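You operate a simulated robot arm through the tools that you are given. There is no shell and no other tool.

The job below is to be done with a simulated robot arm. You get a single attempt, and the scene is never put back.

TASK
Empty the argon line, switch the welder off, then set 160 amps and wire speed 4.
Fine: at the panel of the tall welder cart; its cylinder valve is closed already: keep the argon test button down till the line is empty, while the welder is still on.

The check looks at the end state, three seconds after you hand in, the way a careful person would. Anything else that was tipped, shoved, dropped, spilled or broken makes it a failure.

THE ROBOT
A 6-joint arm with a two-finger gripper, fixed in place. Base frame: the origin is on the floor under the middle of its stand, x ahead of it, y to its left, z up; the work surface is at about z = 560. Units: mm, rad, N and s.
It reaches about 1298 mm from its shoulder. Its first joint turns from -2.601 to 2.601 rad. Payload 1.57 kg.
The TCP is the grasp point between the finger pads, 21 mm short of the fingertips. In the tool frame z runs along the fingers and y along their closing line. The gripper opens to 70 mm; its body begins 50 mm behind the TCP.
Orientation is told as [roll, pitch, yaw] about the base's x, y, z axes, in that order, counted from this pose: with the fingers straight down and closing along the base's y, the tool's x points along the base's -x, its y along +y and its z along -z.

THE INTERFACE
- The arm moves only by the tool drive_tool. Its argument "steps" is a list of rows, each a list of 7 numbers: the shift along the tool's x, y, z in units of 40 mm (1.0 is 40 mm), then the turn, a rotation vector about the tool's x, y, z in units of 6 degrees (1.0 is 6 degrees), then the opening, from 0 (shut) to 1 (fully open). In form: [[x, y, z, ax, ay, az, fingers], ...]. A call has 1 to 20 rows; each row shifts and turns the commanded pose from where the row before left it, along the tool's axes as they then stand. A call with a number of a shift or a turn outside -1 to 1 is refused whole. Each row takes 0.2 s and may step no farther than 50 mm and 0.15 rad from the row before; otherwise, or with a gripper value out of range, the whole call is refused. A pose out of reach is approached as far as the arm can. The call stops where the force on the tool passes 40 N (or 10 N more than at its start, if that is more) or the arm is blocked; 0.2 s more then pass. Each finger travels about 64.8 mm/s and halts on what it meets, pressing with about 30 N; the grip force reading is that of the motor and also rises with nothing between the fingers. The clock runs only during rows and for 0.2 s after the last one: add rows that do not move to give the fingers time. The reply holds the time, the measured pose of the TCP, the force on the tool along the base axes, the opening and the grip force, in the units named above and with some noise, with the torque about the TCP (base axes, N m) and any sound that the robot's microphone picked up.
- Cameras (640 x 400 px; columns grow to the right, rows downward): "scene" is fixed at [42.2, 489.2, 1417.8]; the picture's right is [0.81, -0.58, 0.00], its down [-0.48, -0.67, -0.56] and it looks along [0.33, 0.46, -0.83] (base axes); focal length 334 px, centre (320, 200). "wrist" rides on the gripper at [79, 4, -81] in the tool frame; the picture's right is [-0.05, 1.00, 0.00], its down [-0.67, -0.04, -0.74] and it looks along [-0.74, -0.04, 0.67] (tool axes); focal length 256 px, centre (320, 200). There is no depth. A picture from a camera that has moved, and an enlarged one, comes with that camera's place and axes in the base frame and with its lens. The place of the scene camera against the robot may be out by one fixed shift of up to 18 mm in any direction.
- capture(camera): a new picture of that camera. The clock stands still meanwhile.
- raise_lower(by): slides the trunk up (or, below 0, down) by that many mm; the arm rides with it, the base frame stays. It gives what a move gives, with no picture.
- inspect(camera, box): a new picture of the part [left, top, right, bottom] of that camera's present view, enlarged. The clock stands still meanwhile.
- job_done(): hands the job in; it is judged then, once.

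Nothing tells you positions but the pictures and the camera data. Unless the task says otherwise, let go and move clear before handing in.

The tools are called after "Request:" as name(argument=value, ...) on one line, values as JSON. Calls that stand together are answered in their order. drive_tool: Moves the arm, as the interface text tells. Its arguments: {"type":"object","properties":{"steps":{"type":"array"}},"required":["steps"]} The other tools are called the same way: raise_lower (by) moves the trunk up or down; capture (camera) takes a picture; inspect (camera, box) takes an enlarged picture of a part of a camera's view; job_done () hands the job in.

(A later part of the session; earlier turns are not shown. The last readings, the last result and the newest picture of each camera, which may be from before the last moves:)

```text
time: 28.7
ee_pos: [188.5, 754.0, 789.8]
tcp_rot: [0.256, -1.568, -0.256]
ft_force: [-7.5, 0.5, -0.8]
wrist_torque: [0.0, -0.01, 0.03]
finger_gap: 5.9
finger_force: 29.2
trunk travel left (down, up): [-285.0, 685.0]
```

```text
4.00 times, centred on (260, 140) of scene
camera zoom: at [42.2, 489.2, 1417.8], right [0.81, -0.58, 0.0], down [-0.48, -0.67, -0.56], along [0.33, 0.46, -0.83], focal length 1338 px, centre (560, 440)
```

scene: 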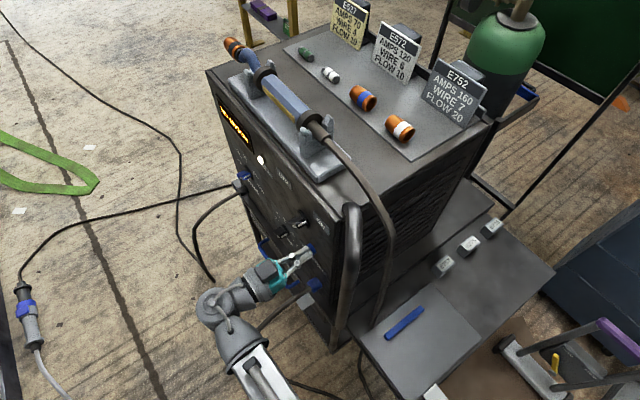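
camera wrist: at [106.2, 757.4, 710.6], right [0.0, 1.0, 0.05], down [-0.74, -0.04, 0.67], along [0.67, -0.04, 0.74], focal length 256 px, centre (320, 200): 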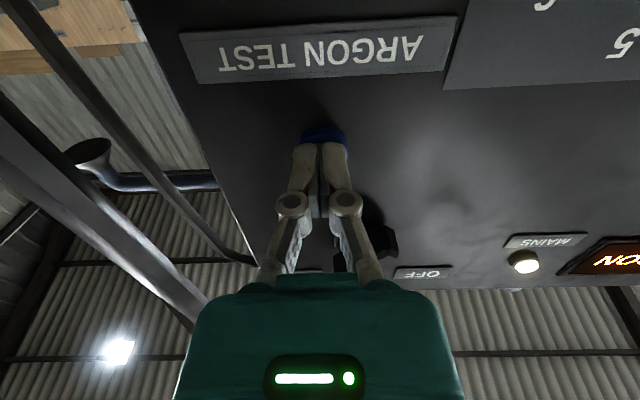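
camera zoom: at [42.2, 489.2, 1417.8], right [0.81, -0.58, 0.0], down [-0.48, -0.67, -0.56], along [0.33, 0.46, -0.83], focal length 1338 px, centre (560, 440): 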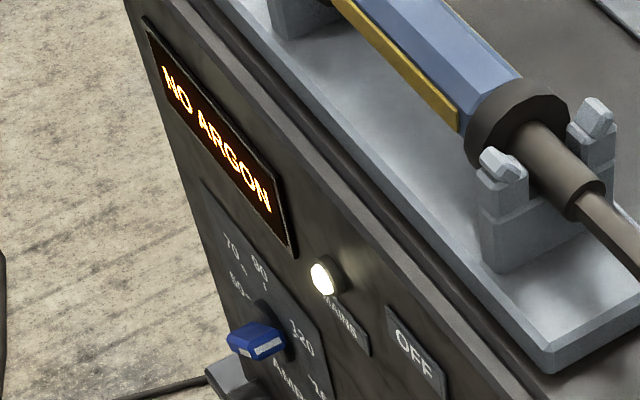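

There's no change in the display or sound after about 7 s. Holding longer does no harm, because the valve is closed and nothing can refill the line, so I'll keep the button down.

Request:
drive_tool(steps=[[0, 0, 0, 0, 0, 0, 0], [0, 0, 0, 0, 0, 0, 0], [0, 0, 0, 0, 0, 0, 0], [0, 0, 0, 0, 0, 0, 0], [0, 0, 0, 0, 0, 0, 0], [0, 0, 0, 0, 0, 0, 0], [0, 0, 0, 0, 0, 0, 0], [0, 0, 0, 0, 0, 0, 0], [0, 0, 0, 0, 0, 0, 0], [0, 0, 0, 0, 0, 0, 0], [0, 0, 0, 0, 0, 0, 0], [0, 0, 0, 0, 0, 0, 0], [0, 0, 0, 0, 0, 0, 0], [0, 0, 0, 0, 0, 0, 0], [0, 0, 0, 0, 0, 0, 0], [0, 0, 0, 0, 0, 0, 0], [0, 0, 0, 0, 0, 0, 0], [0, 0, 0, 0, 0, 0, 0], [0, 0, 0, 0, 0, 0, 0], [0, 0, 0, 0, 0, 0, 0]])

Request:
inspect(camera="scene", box=[200, 90, 320, 190])

Request:
inspect(camera="wrist", box=[250, 80, 390, 220])

```text
time: 32.9
ee_pos: [187.7, 753.8, 788.9]
tcp_rot: [0.271, -1.569, -0.271]
ft_force: [-7.2, 0.4, 0.2]
wrist_torque: [-0.04, -0.01, -0.02]
finger_gap: 5.9
finger_force: 29.2
trunk travel left (down, up): [-285.0, 685.0]
```

```text
4.00 times, centred on (260, 140) of scene
camera zoom: at [42.2, 489.2, 1417.8], right [0.81, -0.58, 0.0], down [-0.48, -0.67, -0.56], along [0.33, 0.46, -0.83], focal length 1338 px, centre (560, 440)
```

zoom: 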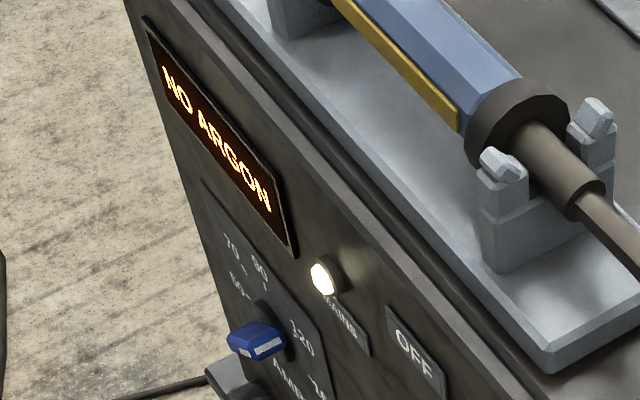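

```text
2.86 times, centred on (320, 150) of wrist
camera zoom: at [106.3, 757.3, 710.7], right [0.0, 1.0, 0.05], down [-0.74, -0.04, 0.67], along [0.67, -0.04, 0.74], focal length 731 px, centre (320, 343)
```

zoom: 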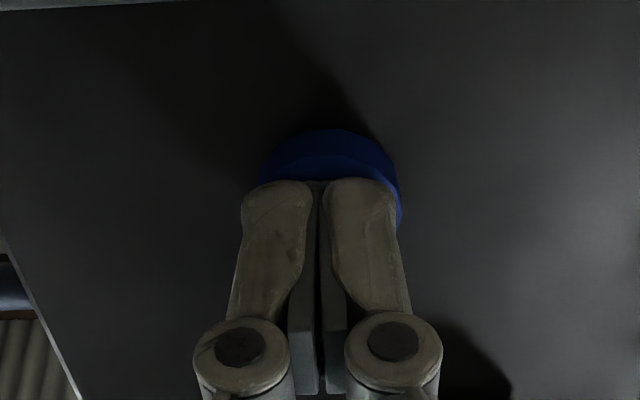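

The button is fully in and steady at 7 N. I'll hold about 8 s more, then back off and look for a gauge on the cylinder's regulator to confirm the line is empty.

Request:
drive_tool(steps=[[0, 0, 0, 0, 0, 0, 0], [0, 0, 0, 0, 0, 0, 0], [0, 0, 0, 0, 0, 0, 0], [0, 0, 0, 0, 0, 0, 0], [0, 0, 0, 0, 0, 0, 0], [0, 0, 0, 0, 0, 0, 0], [0, 0, 0, 0, 0, 0, 0], [0, 0, 0, 0, 0, 0, 0], [0, 0, 0, 0, 0, 0, 0], [0, 0, 0, 0, 0, 0, 0], [0, 0, 0, 0, 0, 0, 0], [0, 0, 0, 0, 0, 0, 0], [0, 0, 0, 0, 0, 0, 0], [0, 0, 0, 0, 0, 0, 0], [0, 0, 0, 0, 0, 0, 0], [0, 0, 0, 0, 0, 0, 0], [0, 0, 0, 0, 0, 0, 0], [0, 0, 0, 0, 0, 0, 0], [0, 0, 0, 0, 0, 0, 0], [0, 0, 0, 0, 0, 0, 0]])

Request:
drive_tool(steps=[[0, 0, 0, 0, 0, 0, 0], [0, 0, 0, 0, 0, 0, 0], [0, 0, 0, 0, 0, 0, 0], [0, 0, 0, 0, 0, 0, 0], [0, 0, 0, 0, 0, 0, 0], [0, 0, 0, 0, 0, 0, 0], [0, 0, 0, 0, 0, 0, 0], [0, 0, 0, 0, 0, 0, 0], [0, 0, 0, 0, 0, 0, 0], [0, 0, 0, 0, 0, 0, 0], [0, 0, 0, 0, 0, 0, 0], [0, 0, 0, 0, 0, 0, 0], [0, 0, 0, 0, 0, 0, 0], [0, 0, 0, 0, 0, 0, 0], [0, 0, 0, 0, 0, 0, 0], [0, 0, 0, 0, 0, 0, 0], [0, 0, 0, 0, 0, 0, 0], [0, 0, 0, 0, 0, 0, 0], [0, 0, 0, 0, 0, 0, 0], [0, 0, 0, 0, 0, 0, 0]])

Request:
inspect(camera="scene", box=[200, 90, 320, 190])

```text
time: 37.1
ee_pos: [187.1, 754.4, 788.4]
tcp_rot: [0.274, -1.569, -0.273]
ft_force: [-5.9, 0.4, -0.3]
wrist_torque: [-0.04, 0.02, -0.02]
finger_gap: 6.0
finger_force: 28.6
trunk travel left (down, up): [-285.0, 685.0]
```

```text
time: 41.3
ee_pos: [186.7, 753.8, 788.4]
tcp_rot: [0.272, -1.568, -0.273]
ft_force: [-7.1, -0.1, 0.4]
wrist_torque: [-0.06, -0.06, 0.0]
finger_gap: 6.0
finger_force: 28.8
trunk travel left (down, up): [-285.0, 685.0]
```

```text
4.00 times, centred on (260, 140) of scene
camera zoom: at [42.2, 489.2, 1417.8], right [0.81, -0.58, 0.0], down [-0.48, -0.67, -0.56], along [0.33, 0.46, -0.83], focal length 1338 px, centre (560, 440)
```

zoom: 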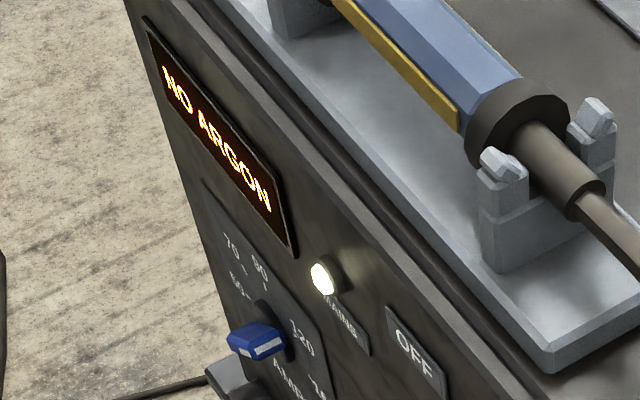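

I've held the button for about 19 s. I'll let go by backing straight off, then check.

Request:
drive_tool(steps=[[0, 0, -0.25, 0, 0, 0, 0], [0, 0, -0.5, 0, 0, 0, 0], [0, 0, -0.75, 0, 0, 0, 0], [0, 0, -1, 0, 0, 0, 0], [0, 0, -1, 0, 0, 0, 0], [0, 0, -1, 0, 0, 0, 0]])

Request:
capture(camera="wrist")

Request:
inspect(camera="scene", box=[200, 100, 360, 300])

```text
time: 42.7
ee_pos: [7.7, 753.2, 789.5]
tcp_rot: [0.275, -1.568, -0.275]
ft_force: [0.7, -0.4, 0.6]
wrist_torque: [-0.02, 0.02, -0.02]
finger_gap: 0.1
finger_force: 28.7
trunk travel left (down, up): [-285.0, 685.0]
```

```text
taken
camera wrist: at [-74.6, 755.9, 710.7], right [0.0, 1.0, 0.05], down [-0.74, -0.04, 0.67], along [0.67, -0.04, 0.74], focal length 256 px, centre (320, 200)
```

wrist: 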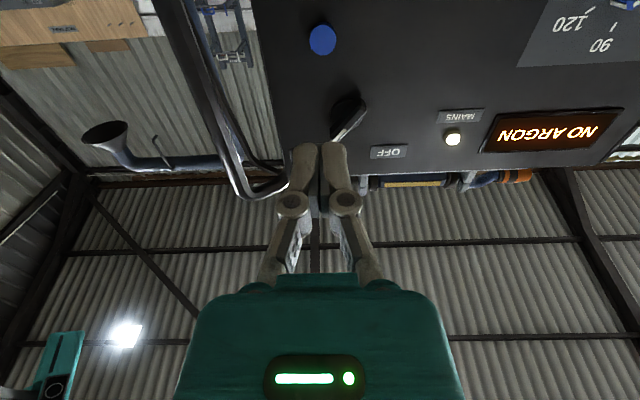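

```text
2.00 times, centred on (280, 200) of scene
camera zoom: at [42.2, 489.2, 1417.8], right [0.81, -0.58, 0.0], down [-0.48, -0.67, -0.56], along [0.33, 0.46, -0.83], focal length 669 px, centre (400, 200)
```

zoom: 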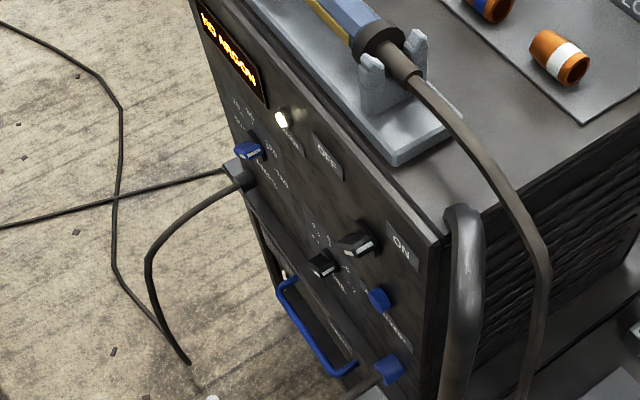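

The button popped back out. Now I'll tilt the camera and raise the trunk to look over the cart at the cylinder's regulator.

Request:
drive_tool(steps=[[0, 0, 0, 0, 1, 0, 0], [0, 0, 0, 0, 1, 0, 0], [0, 0, 0, 0, 1, 0, 0], [0, 0, 0, 0, 1, 0, 0], [0, 0, 0, 0, 1, 0, 0]])

Request:
raise_lower(by=480)

Request:
capture(camera="wrist")

```text
time: 43.9
ee_pos: [7.9, 753.3, 697.2]
tcp_rot: [0.001, -1.046, -0.002]
ft_force: [-0.3, -0.9, 0.6]
wrist_torque: [-0.01, 0.0, -0.02]
finger_gap: 0.0
finger_force: 28.8
out of reach, approached as far as the arm can: row 1, 2, 3, 4, 5
trunk travel left (down, up): [-285.0, 685.0]
```

```text
refused: 480 is not a number from -400 to 400
```

```text
taken
camera wrist: at [-102.1, 757.4, 669.0], right [0.03, 1.0, 0.05], down [-0.31, -0.04, 0.95], along [0.95, -0.04, 0.31], focal length 256 px, centre (320, 200)
```

wrist: 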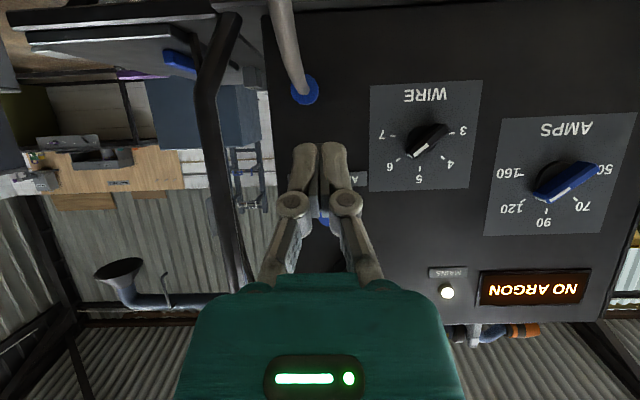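

A single trunk move is limited to 400 mm, so I'll raise in two parts.

Request:
raise_lower(by=400)

Request:
raise_lower(by=90)

Request:
capture(camera="wrist")

```text
time: 47.8
ee_pos: [7.7, 753.3, 1096.7]
tcp_rot: [0.002, -1.046, -0.001]
ft_force: [0.9, 0.0, 0.3]
wrist_torque: [0.0, -0.06, 0.0]
finger_gap: 0.0
finger_force: 28.6
trunk travel left (down, up): [-685.0, 285.0]
```

```text
time: 49.0
ee_pos: [8.8, 753.5, 1186.2]
tcp_rot: [0.001, -1.047, 0.0]
ft_force: [0.2, -0.3, -0.4]
wrist_torque: [0.0, -0.02, -0.02]
finger_gap: 0.1
finger_force: 28.2
trunk travel left (down, up): [-775.0, 195.0]
```

```text
taken
camera wrist: at [-102.0, 757.7, 1158.9], right [0.03, 1.0, 0.05], down [-0.31, -0.04, 0.95], along [0.95, -0.04, 0.31], focal length 256 px, centre (320, 200)
```

wrist: 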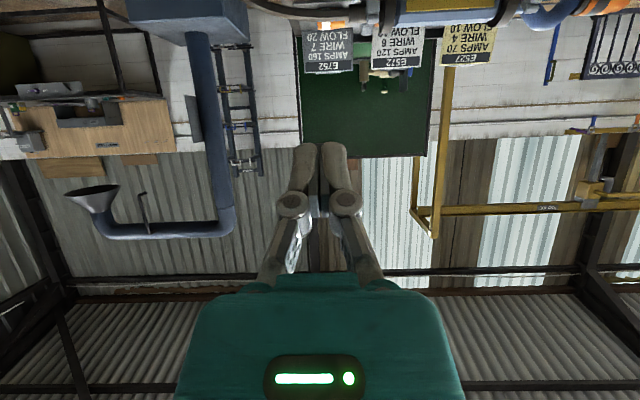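

Parts of the regulator show behind the placards. I'll go higher to see over them.

Request:
raise_lower(by=185)

Request:
drive_tool(steps=[[0, 0, 0, 0, 1, 0, 0], [0, 0, 0, 0, 1, 0, 0], [0, 0, 0, 0, 1, 0, 0]])

Request:
capture(camera="wrist")

```text
time: 51.0
ee_pos: [8.4, 754.4, 1370.9]
tcp_rot: [0.002, -1.046, 0.0]
ft_force: [-0.1, 0.8, 0.2]
wrist_torque: [-0.01, -0.03, 0.01]
finger_gap: 0.0
finger_force: 28.2
trunk travel left (down, up): [-960.0, 10.0]
```

```text
time: 51.9
ee_pos: [7.5, 754.3, 1325.4]
tcp_rot: [0.002, -0.731, -0.001]
ft_force: [-0.8, 0.3, -0.2]
wrist_torque: [-0.02, 0.01, 0.03]
finger_gap: 0.0
finger_force: 28.7
out of reach, approached as far as the arm can: row 1, 2, 3
trunk travel left (down, up): [-960.0, 10.0]
```

```text
taken
camera wrist: at [-105.2, 757.7, 1334.2], right [0.04, 1.0, 0.04], down [0.0, -0.04, 1.0], along [1.0, -0.04, 0.0], focal length 256 px, centre (320, 200)
```

wrist: 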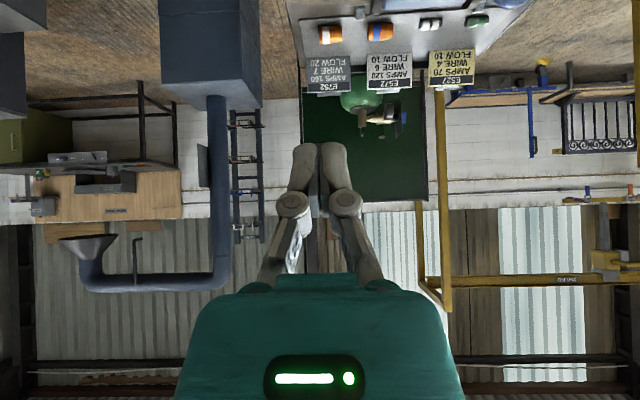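

Request:
inspect(camera="wrist", box=[320, 80, 440, 155])

Request:
inspect(camera="wrist", box=[300, 40, 500, 165])

Request:
capture(camera="scene")

```text
5.33 times, centred on (380, 118) of wrist
camera zoom: at [-105.2, 757.7, 1334.2], right [0.04, 1.0, 0.04], down [0.0, -0.04, 1.0], along [1.0, -0.04, 0.0], focal length 1365 px, centre (0, 640)
```

zoom: 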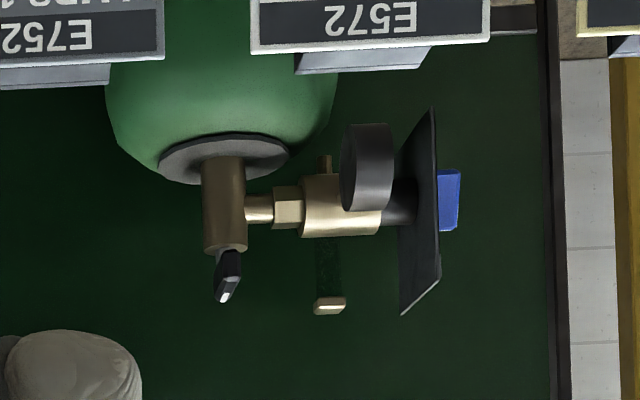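

```text
3.20 times, centred on (400, 102) of wrist
camera zoom: at [-105.2, 757.7, 1334.2], right [0.04, 1.0, 0.04], down [0.0, -0.04, 1.0], along [1.0, -0.04, 0.0], focal length 819 px, centre (64, 512)
```

zoom: 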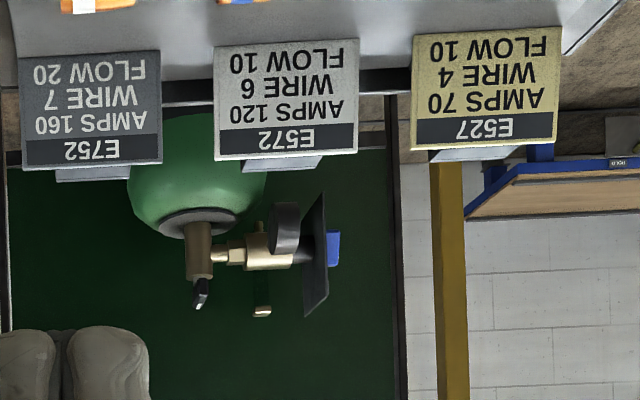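

```text
taken
```

scene: 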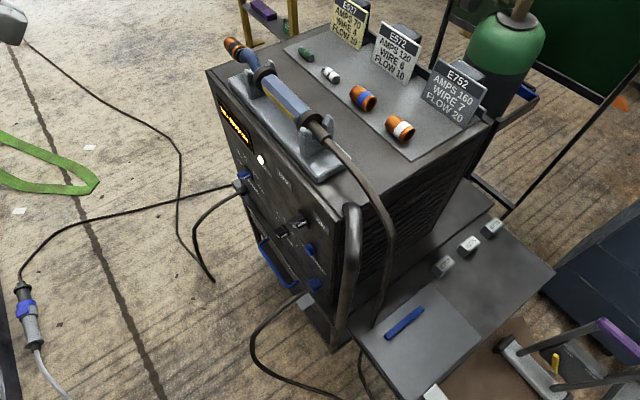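

There's a regulator with a round gauge, a flow tube and a plate with a blue knob. I'll enlarge it more.

Request:
inspect(camera="wrist", box=[355, 95, 411, 145])

```text
8.00 times, centred on (383, 120) of wrist
camera zoom: at [-105.2, 757.7, 1334.2], right [0.04, 1.0, 0.04], down [0.0, -0.04, 1.0], along [1.0, -0.04, 0.0], focal length 2048 px, centre (-184, 840)
```

zoom: 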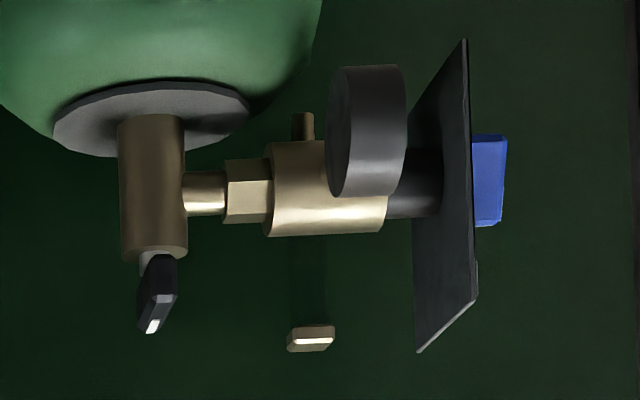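

The gauge seems to face the +y side, so I'll swing over, well above the cart, to see its dial from that side.

Request:
drive_tool(steps=[[-0.607, 0.783, 0.546, 0, 0, 0, 0], [-0.607, 0.783, 0.546, 0, 0, 0, 0], [-0.607, 0.783, 0.546, 0, 0, 0, 0], [-0.607, 0.783, 0.546, 0, 0, 0, 0], [-0.607, 0.783, 0.546, 0, 0, 0, 0], [-0.607, 0.783, 0.546, 0, 0, 0, 0], [-0.607, 0.783, 0.546, 0, 0, 0, 0], [-0.607, 0.783, 0.546, 0, 0, 0, 0], [-0.607, 0.783, 0.546, 0, 0, 0, 0], [-0.607, 0.783, 0.546, 0, 0, 0, 0], [-0.607, 0.783, 0.546, 0, 0, 0, 0], [-0.607, 0.783, 0.546, 0, 0, 0, 0]])

Request:
capture(camera="wrist")

Request:
capture(camera="scene")

```text
time: 54.5
ee_pos: [395.9, 1090.5, 1327.0]
tcp_rot: [0.004, -0.734, 0.0]
ft_force: [0.7, -0.5, 0.4]
wrist_torque: [0.01, 0.02, 0.0]
finger_gap: 0.0
finger_force: 28.6
out of reach, approached as far as the arm can: row 11, 12
trunk travel left (down, up): [-960.0, 10.0]
```

```text
taken
camera wrist: at [281.6, 1093.6, 1334.4], right [0.04, 1.0, 0.04], down [0.0, -0.04, 1.0], along [1.0, -0.04, 0.0], focal length 256 px, centre (320, 200)
```

wrist: 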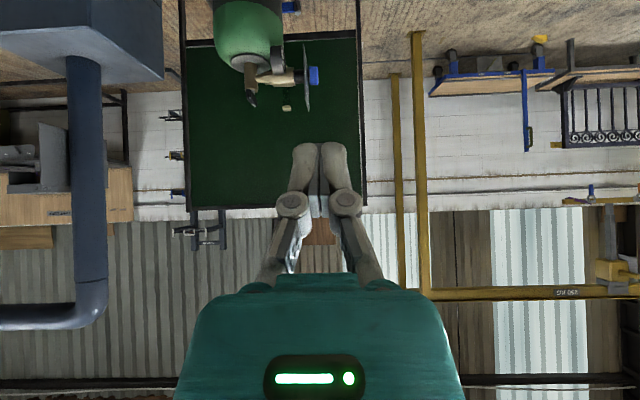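

```text
taken
```

scene: 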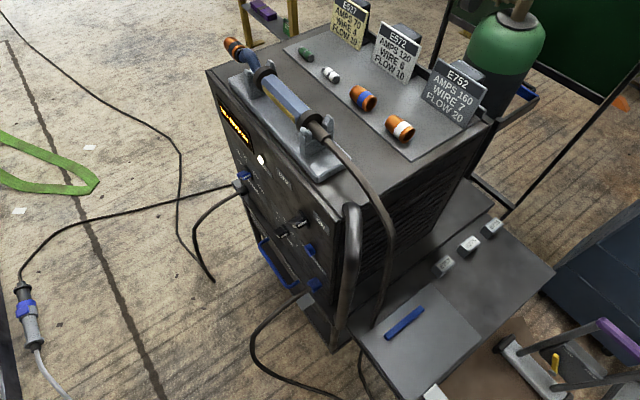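

Request:
inspect(camera="wrist", box=[220, 40, 340, 120])

Request:
inspect(camera="wrist", box=[250, 50, 306, 85])

```text
5.00 times, centred on (280, 80) of wrist
camera zoom: at [281.6, 1093.6, 1334.4], right [0.04, 1.0, 0.04], down [0.0, -0.04, 1.0], along [1.0, -0.04, 0.0], focal length 1280 px, centre (520, 800)
```

zoom: 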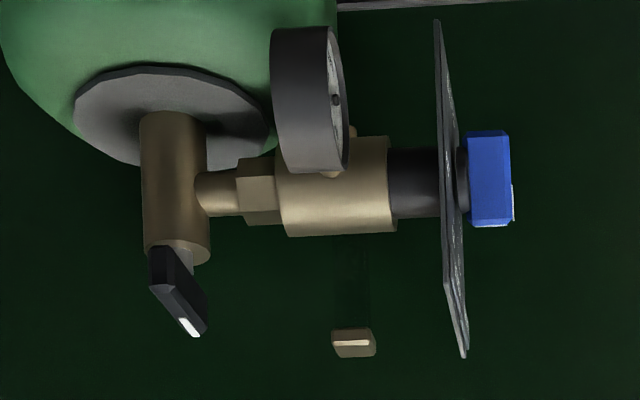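

```text
11.43 times, centred on (278, 68) of wrist
camera zoom: at [281.6, 1093.6, 1334.4], right [0.04, 1.0, 0.04], down [0.0, -0.04, 1.0], along [1.0, -0.04, 0.0], focal length 2926 px, centre (800, 1714)
```

zoom: 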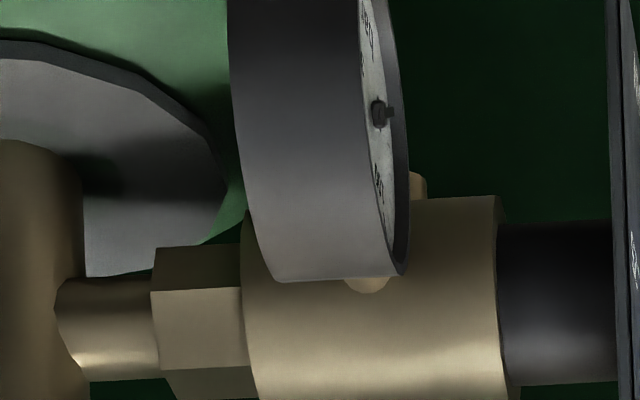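

The dial does face +y and is just visible edge-on. I'll zoom on it before deciding.

Request:
inspect(camera="wrist", box=[274, 43, 300, 80])

Request:
inspect(camera="wrist", box=[278, 44, 294, 54])

```text
10.81 times, centred on (287, 62) of wrist
camera zoom: at [281.6, 1093.6, 1334.4], right [0.04, 1.0, 0.04], down [0.0, -0.04, 1.0], along [1.0, -0.04, 0.0], focal length 2767 px, centre (677, 1697)
```

zoom: 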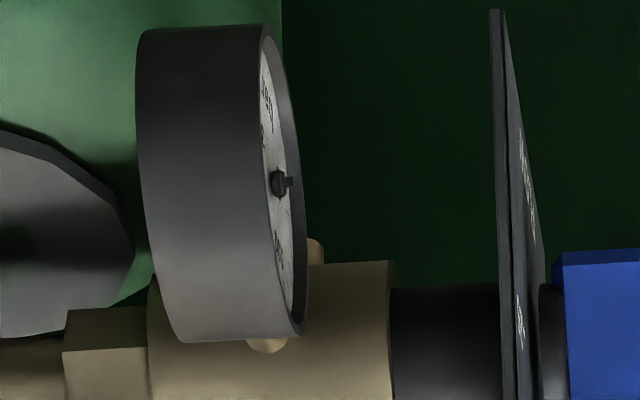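

```text
16.00 times, centred on (286, 49) of wrist
camera zoom: at [281.6, 1093.6, 1334.4], right [0.04, 1.0, 0.04], down [0.0, -0.04, 1.0], along [1.0, -0.04, 0.0], focal length 4096 px, centre (864, 2616)
```

zoom: 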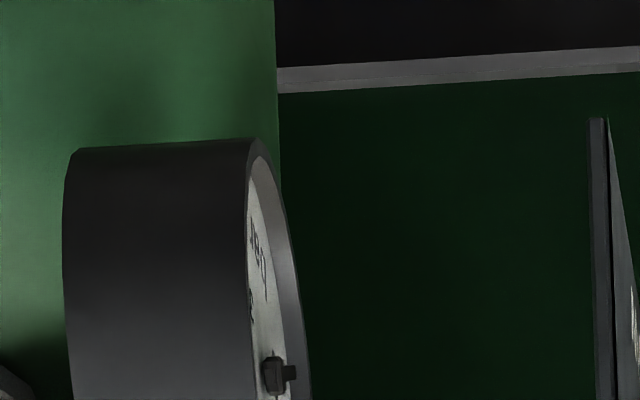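

The zoom resolves it well, so I only need a better angle. I'll level the fingers, roll the camera to the +y side and yaw, which brings the dial more into view. This also tests the roll range I need for the knobs.

Request:
drive_tool(steps=[[0, 0, 0, 0, -1, 0, 0], [0, 0, 0, 0, -1, 0, 0], [0, 0, 0, 0, -1, 0, 0], [0, 0, 0, 0, -1, 0, 0], [0, 0, 0, 0, -1, 0, 0], [0, 0, 0, 0, -1, 0, 0], [0, 0, 0, 0, -1, 0, 0], [0, 0, 0, 0, -1, 0, 0]])

Request:
drive_tool(steps=[[0, 0, 0, 0, 0, 1, 0], [0, 0, 0, 0, 0, 1, 0], [0, 0, 0, 0, 0, 1, 0], [0, 0, 0, 0, 0, 1, 0], [0, 0, 0, 0, 0, 1, 0], [0, 0, 0, 0, 0, 1, 0], [0, 0, 0, 0, 0, 1, 0], [0, 0, 0, 0, 0, 1, 0], [0, 0, 0, 0, 0, 1, 0], [0, 0, 0, 0, 0, 1, 0], [0, 0, 0, 0, 0, 1, 0], [0, 0, 0, 0, 0, 1, 0], [0, 0, 0, 0, 0, 1, 0], [0, 0, 0, 0, 0, 1, 0], [0, 0, 0, 0, 0, 1, 0]])

Request:
capture(camera="wrist")

```text
time: 56.2
ee_pos: [391.9, 1091.7, 1464.0]
tcp_rot: [0.892, -1.569, -0.89]
ft_force: [-0.1, 0.3, -0.4]
wrist_torque: [-0.03, 0.01, 0.0]
finger_gap: 0.0
finger_force: 28.7
out of reach, approached as far as the arm can: row 1, 2, 3, 4, 5, 6, 7, 8
trunk travel left (down, up): [-960.0, 10.0]
```

```text
time: 59.5
ee_pos: [392.2, 1090.8, 1464.7]
tcp_rot: [1.565, -0.13, -1.57]
ft_force: [0.6, 0.7, 0.8]
wrist_torque: [0.03, 0.01, -0.03]
finger_gap: 0.2
finger_force: 28.6
out of reach, approached as far as the arm can: row 15
trunk travel left (down, up): [-960.0, 10.0]
```

```text
taken
camera wrist: at [311.0, 1169.4, 1458.7], right [0.0, 0.08, 1.0], down [-0.74, -0.67, 0.05], along [0.67, -0.74, 0.05], focal length 256 px, centre (320, 200)
```

wrist: 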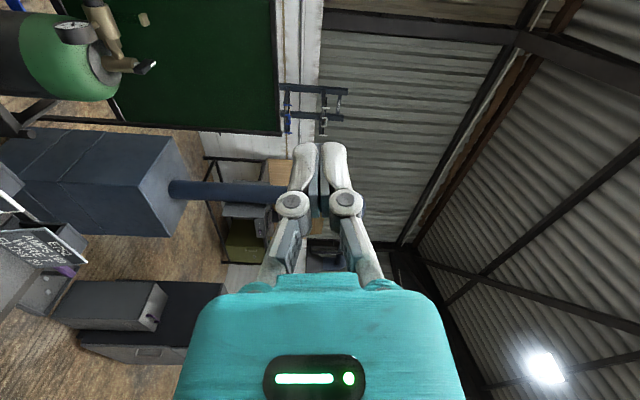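

The gauge is in view at the top left. Roll tops out near +83°, which I'll note for the amps knob. Zooming on the dial.

Request:
inspect(camera="wrist", box=[50, 10, 110, 50])

Request:
inspect(camera="wrist", box=[60, 12, 92, 32])

```text
10.00 times, centred on (80, 30) of wrist
camera zoom: at [311.0, 1169.4, 1458.7], right [0.0, 0.08, 1.0], down [-0.74, -0.67, 0.05], along [0.67, -0.74, 0.05], focal length 2560 px, centre (2720, 1900)
```

zoom: 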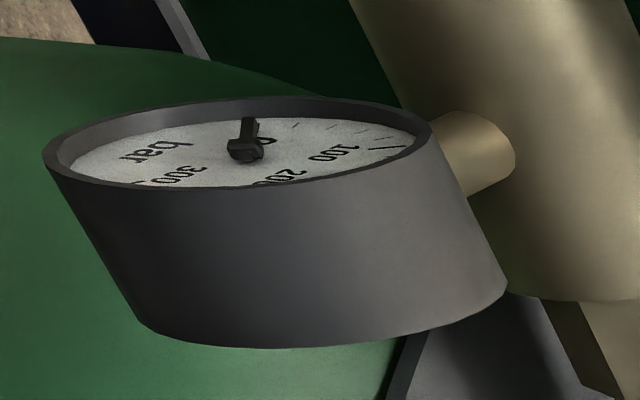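

```text
16.00 times, centred on (76, 22) of wrist
camera zoom: at [311.0, 1169.4, 1458.7], right [0.0, 0.08, 1.0], down [-0.74, -0.67, 0.05], along [0.67, -0.74, 0.05], focal length 4096 px, centre (4224, 3048)
```

zoom: 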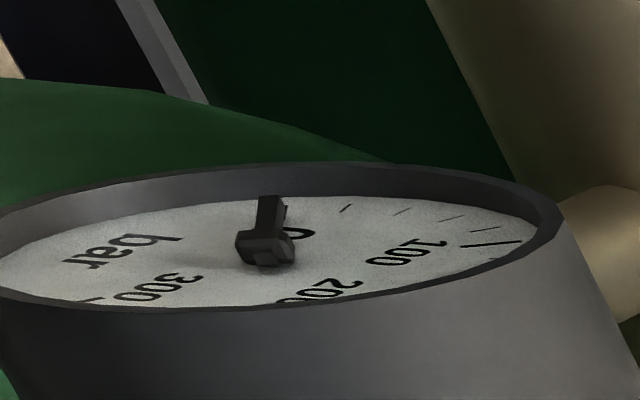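

The needle sits on 0 bar, so the line is empty. Now for the switch: I'll roll back level, come off the cart at height and get a close face-on view of it.

Request:
drive_tool(steps=[[0, 0, 0, 0, 0, -1, 0], [0, 0, 0, 0, 0, -1, 0], [0, 0, 0, 0, 0, -1, 0], [0, 0, 0, 0, 0, -1, 0], [0, 0, 0, 0, 0, -1, 0], [0, 0, 0, 0, 0, -1, 0], [0, 0, 0, 0, 0, -1, 0], [0, 0, 0, 0, 0, -1, 0], [0, 0, 0, 0, 0, -1, 0], [0, 0, 0, 0, 0, -1, 0], [0, 0, 0, 0, 0, -1, 0], [0, 0, 0, 0, 0, -1, 0], [0, 0, 0, 0, 0, -1, 0], [0, 0, 0, 0, 0, -0.76, 0]])

Request:
capture(camera="wrist")

```text
time: 62.5
ee_pos: [391.6, 1091.8, 1463.4]
tcp_rot: [-0.7, -1.564, 0.701]
ft_force: [-0.1, -0.3, 0.6]
wrist_torque: [-0.01, -0.01, 0.0]
finger_gap: 0.0
finger_force: 28.3
trunk travel left (down, up): [-960.0, 10.0]
```

```text
taken
camera wrist: at [310.3, 1094.5, 1385.5], right [0.0, 1.0, 0.05], down [-0.74, -0.03, 0.67], along [0.67, -0.04, 0.74], focal length 256 px, centre (320, 200)
```

wrist: 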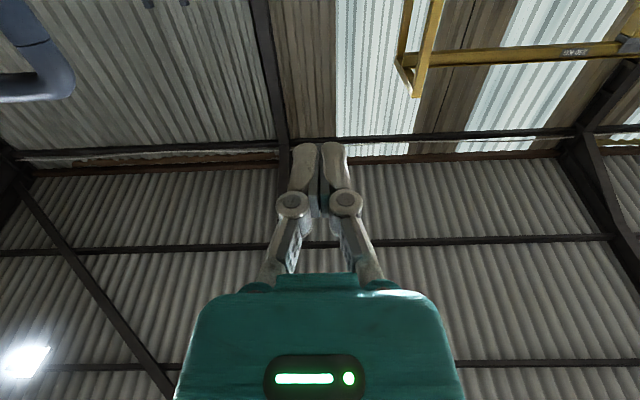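

I'm back at zero roll. Moving out in front of the panel, still at height, then tilting for the face-on view.

Request:
drive_tool(steps=[[0, -0.775, -0.785, 0, 0, 0, 0], [0, -0.775, -0.785, 0, 0, 0, 0], [0, -0.775, -0.785, 0, 0, 0, 0], [0, -0.775, -0.785, 0, 0, 0, 0], [0, -0.775, -0.785, 0, 0, 0, 0], [0, -0.775, -0.785, 0, 0, 0, 0], [0, -0.775, -0.785, 0, 0, 0, 0], [0, -0.775, -0.785, 0, 0, 0, 0], [0, -0.775, -0.785, 0, 0, 0, 0], [0, -0.775, -0.785, 0, 0, 0, 0]])

Request:
drive_tool(steps=[[0, 0, 0, 0, 1, 0, 0], [0, 0, 0, 0, 1, 0, 0], [0, 0, 0, 0, 1, 0, 0], [0, 0, 0, 0, 1, 0, 0], [0, 0, 0, 0, 1, 0, 0], [0, 0, 0, 0, 1, 0, 0], [0, 0, 0, 0, 1, 0, 0], [0, 0, 0, 0, 1, 0, 0]])

Request:
raise_lower(by=-332)

Request:
capture(camera="wrist")

```text
time: 64.7
ee_pos: [78.4, 777.9, 1465.2]
tcp_rot: [-0.208, -1.566, 0.207]
ft_force: [-0.4, 0.1, 0.3]
wrist_torque: [0.0, 0.0, 0.03]
finger_gap: 0.0
finger_force: 28.6
trunk travel left (down, up): [-960.0, 10.0]
```

```text
time: 66.5
ee_pos: [79.5, 781.8, 1325.3]
tcp_rot: [-0.001, -0.729, 0.001]
ft_force: [0.4, 0.8, 1.0]
wrist_torque: [-0.02, 0.02, 0.01]
finger_gap: 0.1
finger_force: 28.4
out of reach, approached as far as the arm can: row 1, 2, 3, 4, 5, 6, 7, 8
trunk travel left (down, up): [-960.0, 10.0]
```

```text
time: 69.7
ee_pos: [77.7, 780.4, 992.8]
tcp_rot: [-0.002, -0.73, 0.003]
ft_force: [1.1, 0.1, -0.3]
wrist_torque: [0.01, -0.01, -0.03]
finger_gap: 0.0
finger_force: 29.0
trunk travel left (down, up): [-628.0, 342.0]
```

```text
taken
camera wrist: at [-35.0, 784.1, 1002.2], right [0.04, 1.0, 0.03], down [0.0, -0.03, 1.0], along [1.0, -0.04, 0.0], focal length 256 px, centre (320, 200)
```

wrist: 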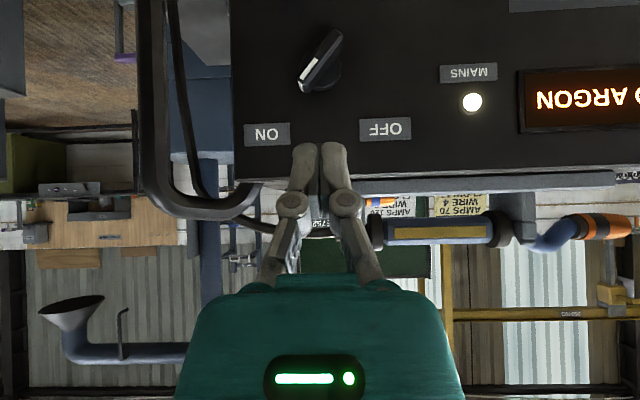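

Request:
inspect(camera="wrist", box=[230, 0, 430, 150])

Request:
inspect(camera="wrist", box=[280, 15, 360, 105])

```text
2.67 times, centred on (330, 75) of wrist
camera zoom: at [-35.0, 784.1, 1002.2], right [0.04, 1.0, 0.03], down [0.0, -0.03, 1.0], along [1.0, -0.04, 0.0], focal length 683 px, centre (293, 533)
```

zoom: 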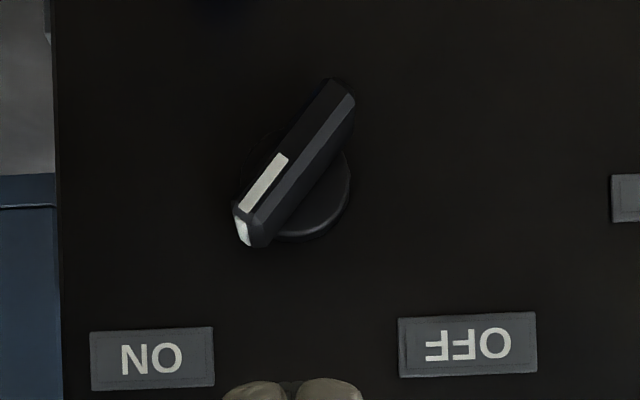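

```text
4.44 times, centred on (320, 60) of wrist
camera zoom: at [-35.0, 784.1, 1002.2], right [0.04, 1.0, 0.03], down [0.0, -0.03, 1.0], along [1.0, -0.04, 0.0], focal length 1138 px, centre (320, 822)
```

zoom: 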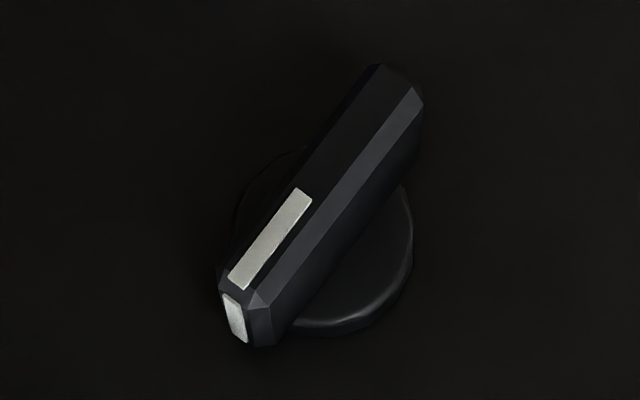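

The line is empty and the switch bar sits at about +38°, ON. Its axis is at y ≈ 778.4, z ≈ 874.4, and the bar is roughly 52 mm long, 10 mm wide and stands out 22 mm. I'll level the fingers, lower to that height and roll to match the bar.

Request:
drive_tool(steps=[[0, 0, 0, 0, -1, 0, 0.6], [0, 0, 0, 0, -1, 0, 0.6], [0, 0, 0, 0, -1, 0, 0.6], [0, 0, 0, 0, -1, 0, 0.6], [0, 0, 0, 0, -1, 0, 0.6], [0, 0, 0, 0, -1, 0, 0.6], [0, 0, 0, 0, -1, 0, 0.6], [0, 0, 0, 0, -1, 0, 0.6]])

Request:
raise_lower(by=-257)

Request:
drive_tool(steps=[[0, 0, 0, 0, 0, 1, 0.6], [0, 0, 0, 0, 0, 1, 0.6], [0, 0, 0, 0, 0, 1, 0.6], [0, 0, 0, 0, 0, 1, 0.6], [0, 0, 0, 0, 0, 1, 0.6], [0, 0, 0, 0, 0, 1, 0.6], [0, 0, 0, 0, 0, 0.33, 0.6]])

Request:
capture(camera="wrist")

Request:
capture(camera="scene")

```text
time: 71.5
ee_pos: [77.8, 780.1, 1131.3]
tcp_rot: [-0.254, -1.567, 0.252]
ft_force: [0.2, 0.3, 0.5]
wrist_torque: [0.02, 0.01, 0.01]
finger_gap: 42.0
finger_force: 0.0
out of reach, approached as far as the arm can: row 1, 2, 3, 4, 5, 6, 7, 8
trunk travel left (down, up): [-628.0, 342.0]
```

```text
time: 74.2
ee_pos: [78.9, 780.4, 874.5]
tcp_rot: [-0.188, -1.563, 0.187]
ft_force: [-0.4, -0.5, -0.6]
wrist_torque: [0.03, 0.0, -0.02]
finger_gap: 41.9
finger_force: 0.0
trunk travel left (down, up): [-371.0, 599.0]
```

```text
time: 75.8
ee_pos: [79.5, 780.3, 874.3]
tcp_rot: [1.562, -0.906, -1.563]
ft_force: [0.4, 1.0, -0.6]
wrist_torque: [0.02, 0.0, 0.0]
finger_gap: 41.9
finger_force: 0.1
trunk travel left (down, up): [-371.0, 599.0]
```

```text
taken
camera wrist: at [-2.8, 831.8, 815.7], right [0.0, 0.75, 0.66], down [-0.74, -0.44, 0.51], along [0.67, -0.49, 0.56], focal length 256 px, centre (320, 200)
```

wrist: 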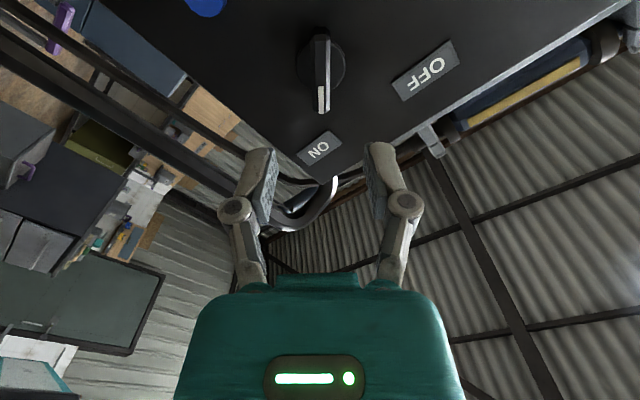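

```text
taken
```

scene: 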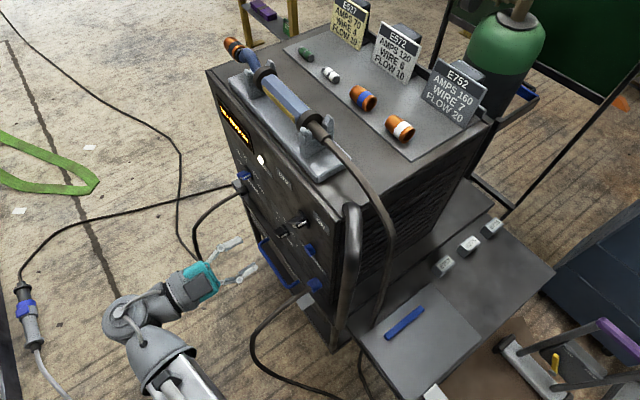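

The bar appears vertical in the wrist view and centred between the fingers. I'll advance part way and check.

Request:
drive_tool(steps=[[0, 0, 0.5, 0, 0, 0, 0.6], [0, 0, 0.5, 0, 0, 0, 0.6], [0, 0, 0.5, 0, 0, 0, 0.6]])

Request:
capture(camera="wrist")

```text
time: 76.6
ee_pos: [137.6, 780.7, 873.7]
tcp_rot: [1.56, -0.908, -1.563]
ft_force: [0.3, 0.5, 0.3]
wrist_torque: [0.03, -0.01, 0.0]
finger_gap: 42.0
finger_force: 0.0
trunk travel left (down, up): [-371.0, 599.0]
```

```text
taken
camera wrist: at [56.2, 831.6, 815.7], right [0.0, 0.76, 0.66], down [-0.74, -0.44, 0.51], along [0.67, -0.49, 0.56], focal length 256 px, centre (320, 200)
```

wrist: 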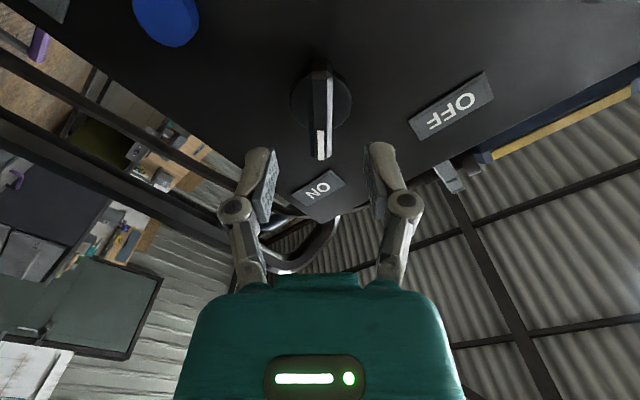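

Alignment holds, so I'll move in around the bar.

Request:
drive_tool(steps=[[0, 0, 0.35, 0, 0, 0, 0.6], [0, 0, 0.35, 0, 0, 0, 0.6], [0, 0, 0.35, 0, 0, 0, 0.6]])

Request:
capture(camera="wrist")

Request:
inspect(camera="scene", box=[250, 180, 370, 280])

```text
time: 77.4
ee_pos: [178.3, 779.3, 874.5]
tcp_rot: [1.56, -0.91, -1.563]
ft_force: [0.0, -0.6, 0.4]
wrist_torque: [-0.01, 0.02, -0.02]
finger_gap: 42.0
finger_force: 0.0
trunk travel left (down, up): [-371.0, 599.0]
```

```text
taken
camera wrist: at [97.3, 831.0, 815.6], right [0.0, 0.76, 0.66], down [-0.74, -0.44, 0.51], along [0.67, -0.49, 0.56], focal length 256 px, centre (320, 200)
```

wrist: 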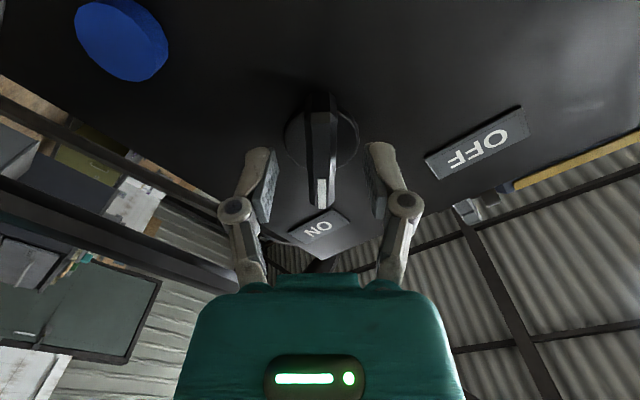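

```text
4.00 times, centred on (310, 230) of scene
camera zoom: at [42.2, 489.2, 1417.8], right [0.81, -0.58, 0.0], down [-0.48, -0.67, -0.56], along [0.33, 0.46, -0.83], focal length 1338 px, centre (360, 80)
```

zoom: 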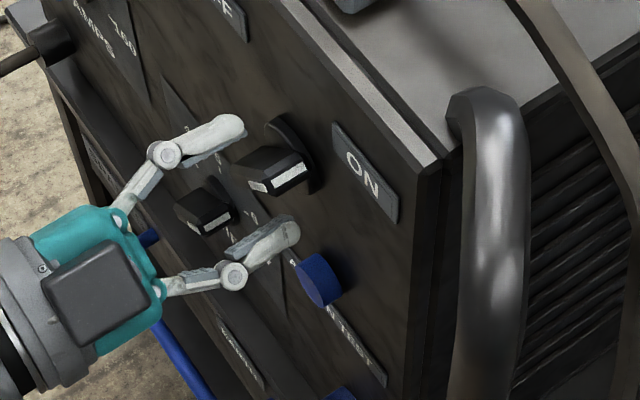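

The fingers straddle the bar. I'll go in 6 mm more and close on it.

Request:
drive_tool(steps=[[0, 0, 0.08, 0, 0, 0, 0.6], [0, 0, 0.07, 0, 0, 0, 0.6], [0, 0, 0, 0, 0, 0, 0], [0, 0, 0, 0, 0, 0, 0], [0, 0, 0, 0, 0, 0, 0], [0, 0, 0, 0, 0, 0, 0]])

Request:
capture(camera="wrist")

```text
time: 78.8
ee_pos: [185.2, 780.4, 874.3]
tcp_rot: [1.562, -0.911, -1.564]
ft_force: [0.5, 6.7, 6.6]
wrist_torque: [0.01, -0.13, 0.15]
finger_gap: 13.4
finger_force: 32.3
trunk travel left (down, up): [-371.0, 599.0]
```

```text
taken
camera wrist: at [104.0, 831.6, 815.8], right [0.0, 0.76, 0.66], down [-0.74, -0.44, 0.51], along [0.67, -0.49, 0.56], focal length 256 px, centre (320, 200)
```

wrist: 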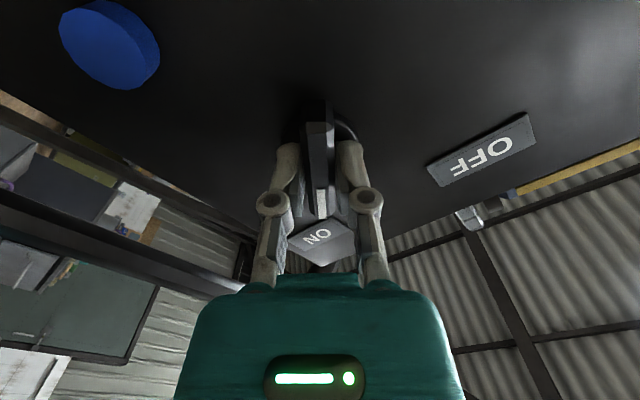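

It's gripped at 13.4 mm, with a small sideways pull of about 9 N toward +y/+z. I'll ease that by shifting 1.6 mm and start turning toward OFF.

Request:
drive_tool(steps=[[0, 0.04, 0, 0, 0, 0, 0], [0, 0, 0, 0, 0, -0.5, 0], [0, 0, 0, 0, 0, -0.5, 0], [0, 0, 0, 0, 0, -0.5, 0], [0, 0, 0, 0, 0, -0.5, 0]])

Request:
capture(camera="wrist")

```text
time: 80.0
ee_pos: [185.6, 780.7, 874.3]
tcp_rot: [1.555, -1.118, -1.559]
ft_force: [-7.6, -10.4, -5.4]
wrist_torque: [0.04, 0.09, -0.17]
finger_gap: 13.5
finger_force: 31.8
trunk travel left (down, up): [-371.0, 599.0]
```

```text
taken
camera wrist: at [104.1, 818.2, 806.2], right [0.0, 0.88, 0.48], down [-0.74, -0.32, 0.59], along [0.67, -0.36, 0.65], focal length 256 px, centre (320, 200)
```

wrist: 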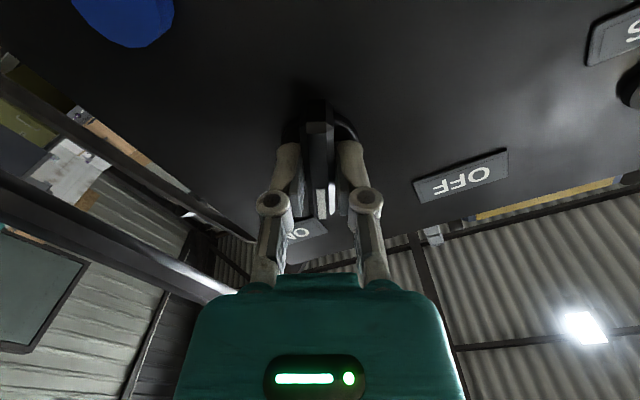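

The knob follows. The shift was slightly too big, so I'll take half back and continue turning.

Request:
drive_tool(steps=[[0, -0.02, 0, 0, 0, 0, 0], [0, 0, 0, 0, 0, -0.6, 0], [0, 0, 0, 0, 0, -0.6, 0], [0, 0, 0, 0, 0, -0.6, 0], [0, 0, 0, 0, 0, -0.6, 0]])

```text
time: 81.2
ee_pos: [185.0, 779.8, 874.9]
tcp_rot: [1.537, -1.37, -1.541]
ft_force: [-6.3, -11.7, -8.6]
wrist_torque: [0.04, -0.71, -0.43]
finger_gap: 13.6
finger_force: 32.2
trunk travel left (down, up): [-371.0, 599.0]
```

Request:
drive_tool(steps=[[0.012, -0.028, 0, 0, 0, 0, 0], [0, 0, 0, 0, 0, -0.6, 0], [0, 0, 0, 0, 0, -0.6, 0], [0, 0, 0, 0, 0, -0.6, 0], [0, 0, 0, 0, 0, -0.6, 0]])

Request:
capture(camera="wrist")

```text
time: 82.4
ee_pos: [184.8, 779.9, 874.9]
tcp_rot: [-1.438, -1.519, 1.44]
ft_force: [-6.7, -4.2, -0.8]
wrist_torque: [-0.01, 0.35, -0.13]
finger_gap: 13.3
finger_force: 31.4
trunk travel left (down, up): [-371.0, 599.0]
```

```text
taken
camera wrist: at [103.9, 779.4, 796.3], right [0.0, 1.0, 0.0], down [-0.74, 0.0, 0.67], along [0.67, 0.0, 0.74], focal length 256 px, centre (320, 200)
```

wrist: 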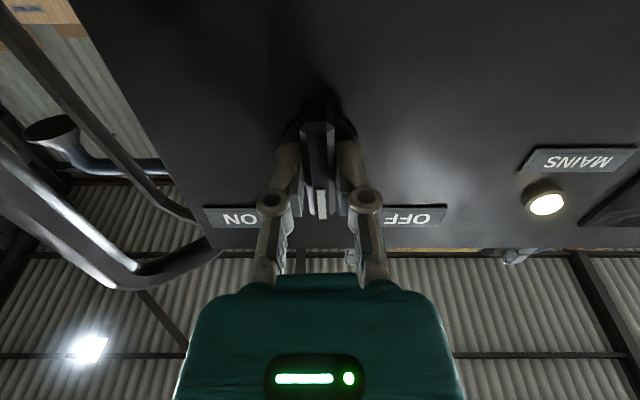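

It's halfway, with the bar vertical. I'll keep turning toward OFF.

Request:
drive_tool(steps=[[0, -0.01, 0, 0, 0, -0.6, 0], [0, 0, 0, 0, 0, -0.6, 0], [0, 0, 0, 0, 0, -0.6, 0], [0, 0, 0, 0, 0, -0.6, 0], [0, 0, 0, 0, 0, -0.6, 0]])

```text
time: 83.6
ee_pos: [186.5, 779.3, 874.2]
tcp_rot: [-1.554, -1.206, 1.555]
ft_force: [-6.3, 3.4, 4.8]
wrist_torque: [0.02, 0.31, -0.13]
finger_gap: 13.6
finger_force: 32.2
trunk travel left (down, up): [-371.0, 599.0]
```

Request:
drive_tool(steps=[[0, 0, 0, 0, 0, -0.6, 0], [0, 0, 0, 0, 0, -0.6, 0], [0, 0, 0, 0, 0, -0.5, 0]])

Request:
capture(camera="wrist")

Request:
inspect(camera="scene", box=[200, 90, 320, 190])

```text
time: 84.4
ee_pos: [186.7, 780.1, 875.2]
tcp_rot: [-1.559, -1.027, 1.56]
ft_force: [-4.2, 7.2, 9.6]
wrist_torque: [-0.06, 0.05, 0.0]
finger_gap: 13.5
finger_force: 31.5
trunk travel left (down, up): [-371.0, 599.0]
```

```text
taken
camera wrist: at [104.1, 741.5, 805.7], right [0.0, 0.88, -0.47], down [-0.74, 0.31, 0.59], along [0.67, 0.35, 0.65], focal length 256 px, centre (320, 200)
```

wrist: 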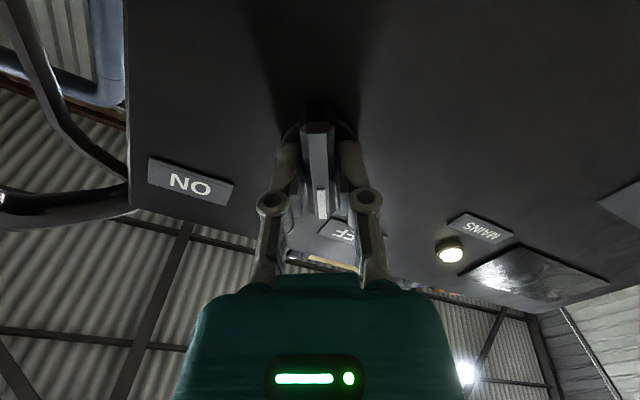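

```text
4.00 times, centred on (260, 140) of scene
camera zoom: at [42.2, 489.2, 1417.8], right [0.81, -0.58, 0.0], down [-0.48, -0.67, -0.56], along [0.33, 0.46, -0.83], focal length 1338 px, centre (560, 440)
```

zoom: 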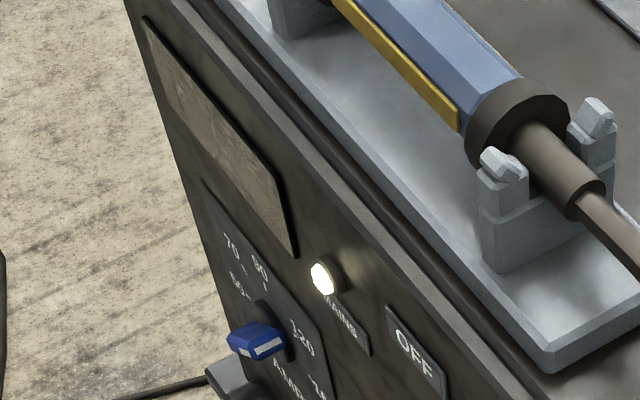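

The display went dark at about -31°, so the welder has switched off. I'll turn the last few degrees so the pointer sits squarely at OFF.

Request:
drive_tool(steps=[[-0.02, 0, 0, 0, 0, -0.4, 0], [0, 0, 0, 0, 0, -0.4, 0], [0, 0, 0, 0, 0, -0.4, 0]])

Request:
capture(camera="wrist")

```text
time: 85.2
ee_pos: [185.3, 779.4, 875.1]
tcp_rot: [-1.561, -0.903, 1.561]
ft_force: [1.2, 6.4, 9.3]
wrist_torque: [-0.02, -0.39, 0.18]
finger_gap: 13.7
finger_force: 31.7
trunk travel left (down, up): [-371.0, 599.0]
```

```text
taken
camera wrist: at [104.1, 733.0, 811.0], right [0.0, 0.82, -0.58], down [-0.74, 0.39, 0.55], along [0.67, 0.43, 0.6], focal length 256 px, centre (320, 200)
```

wrist: 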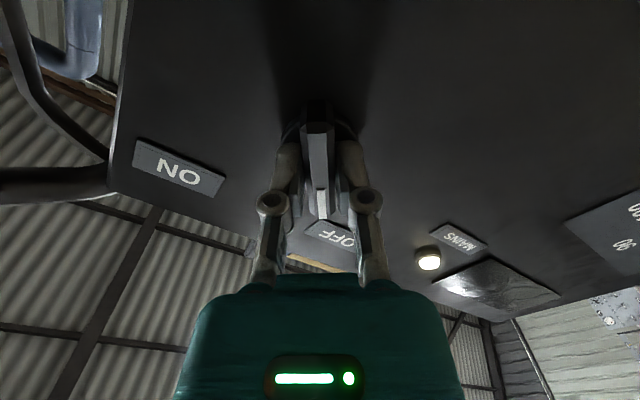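

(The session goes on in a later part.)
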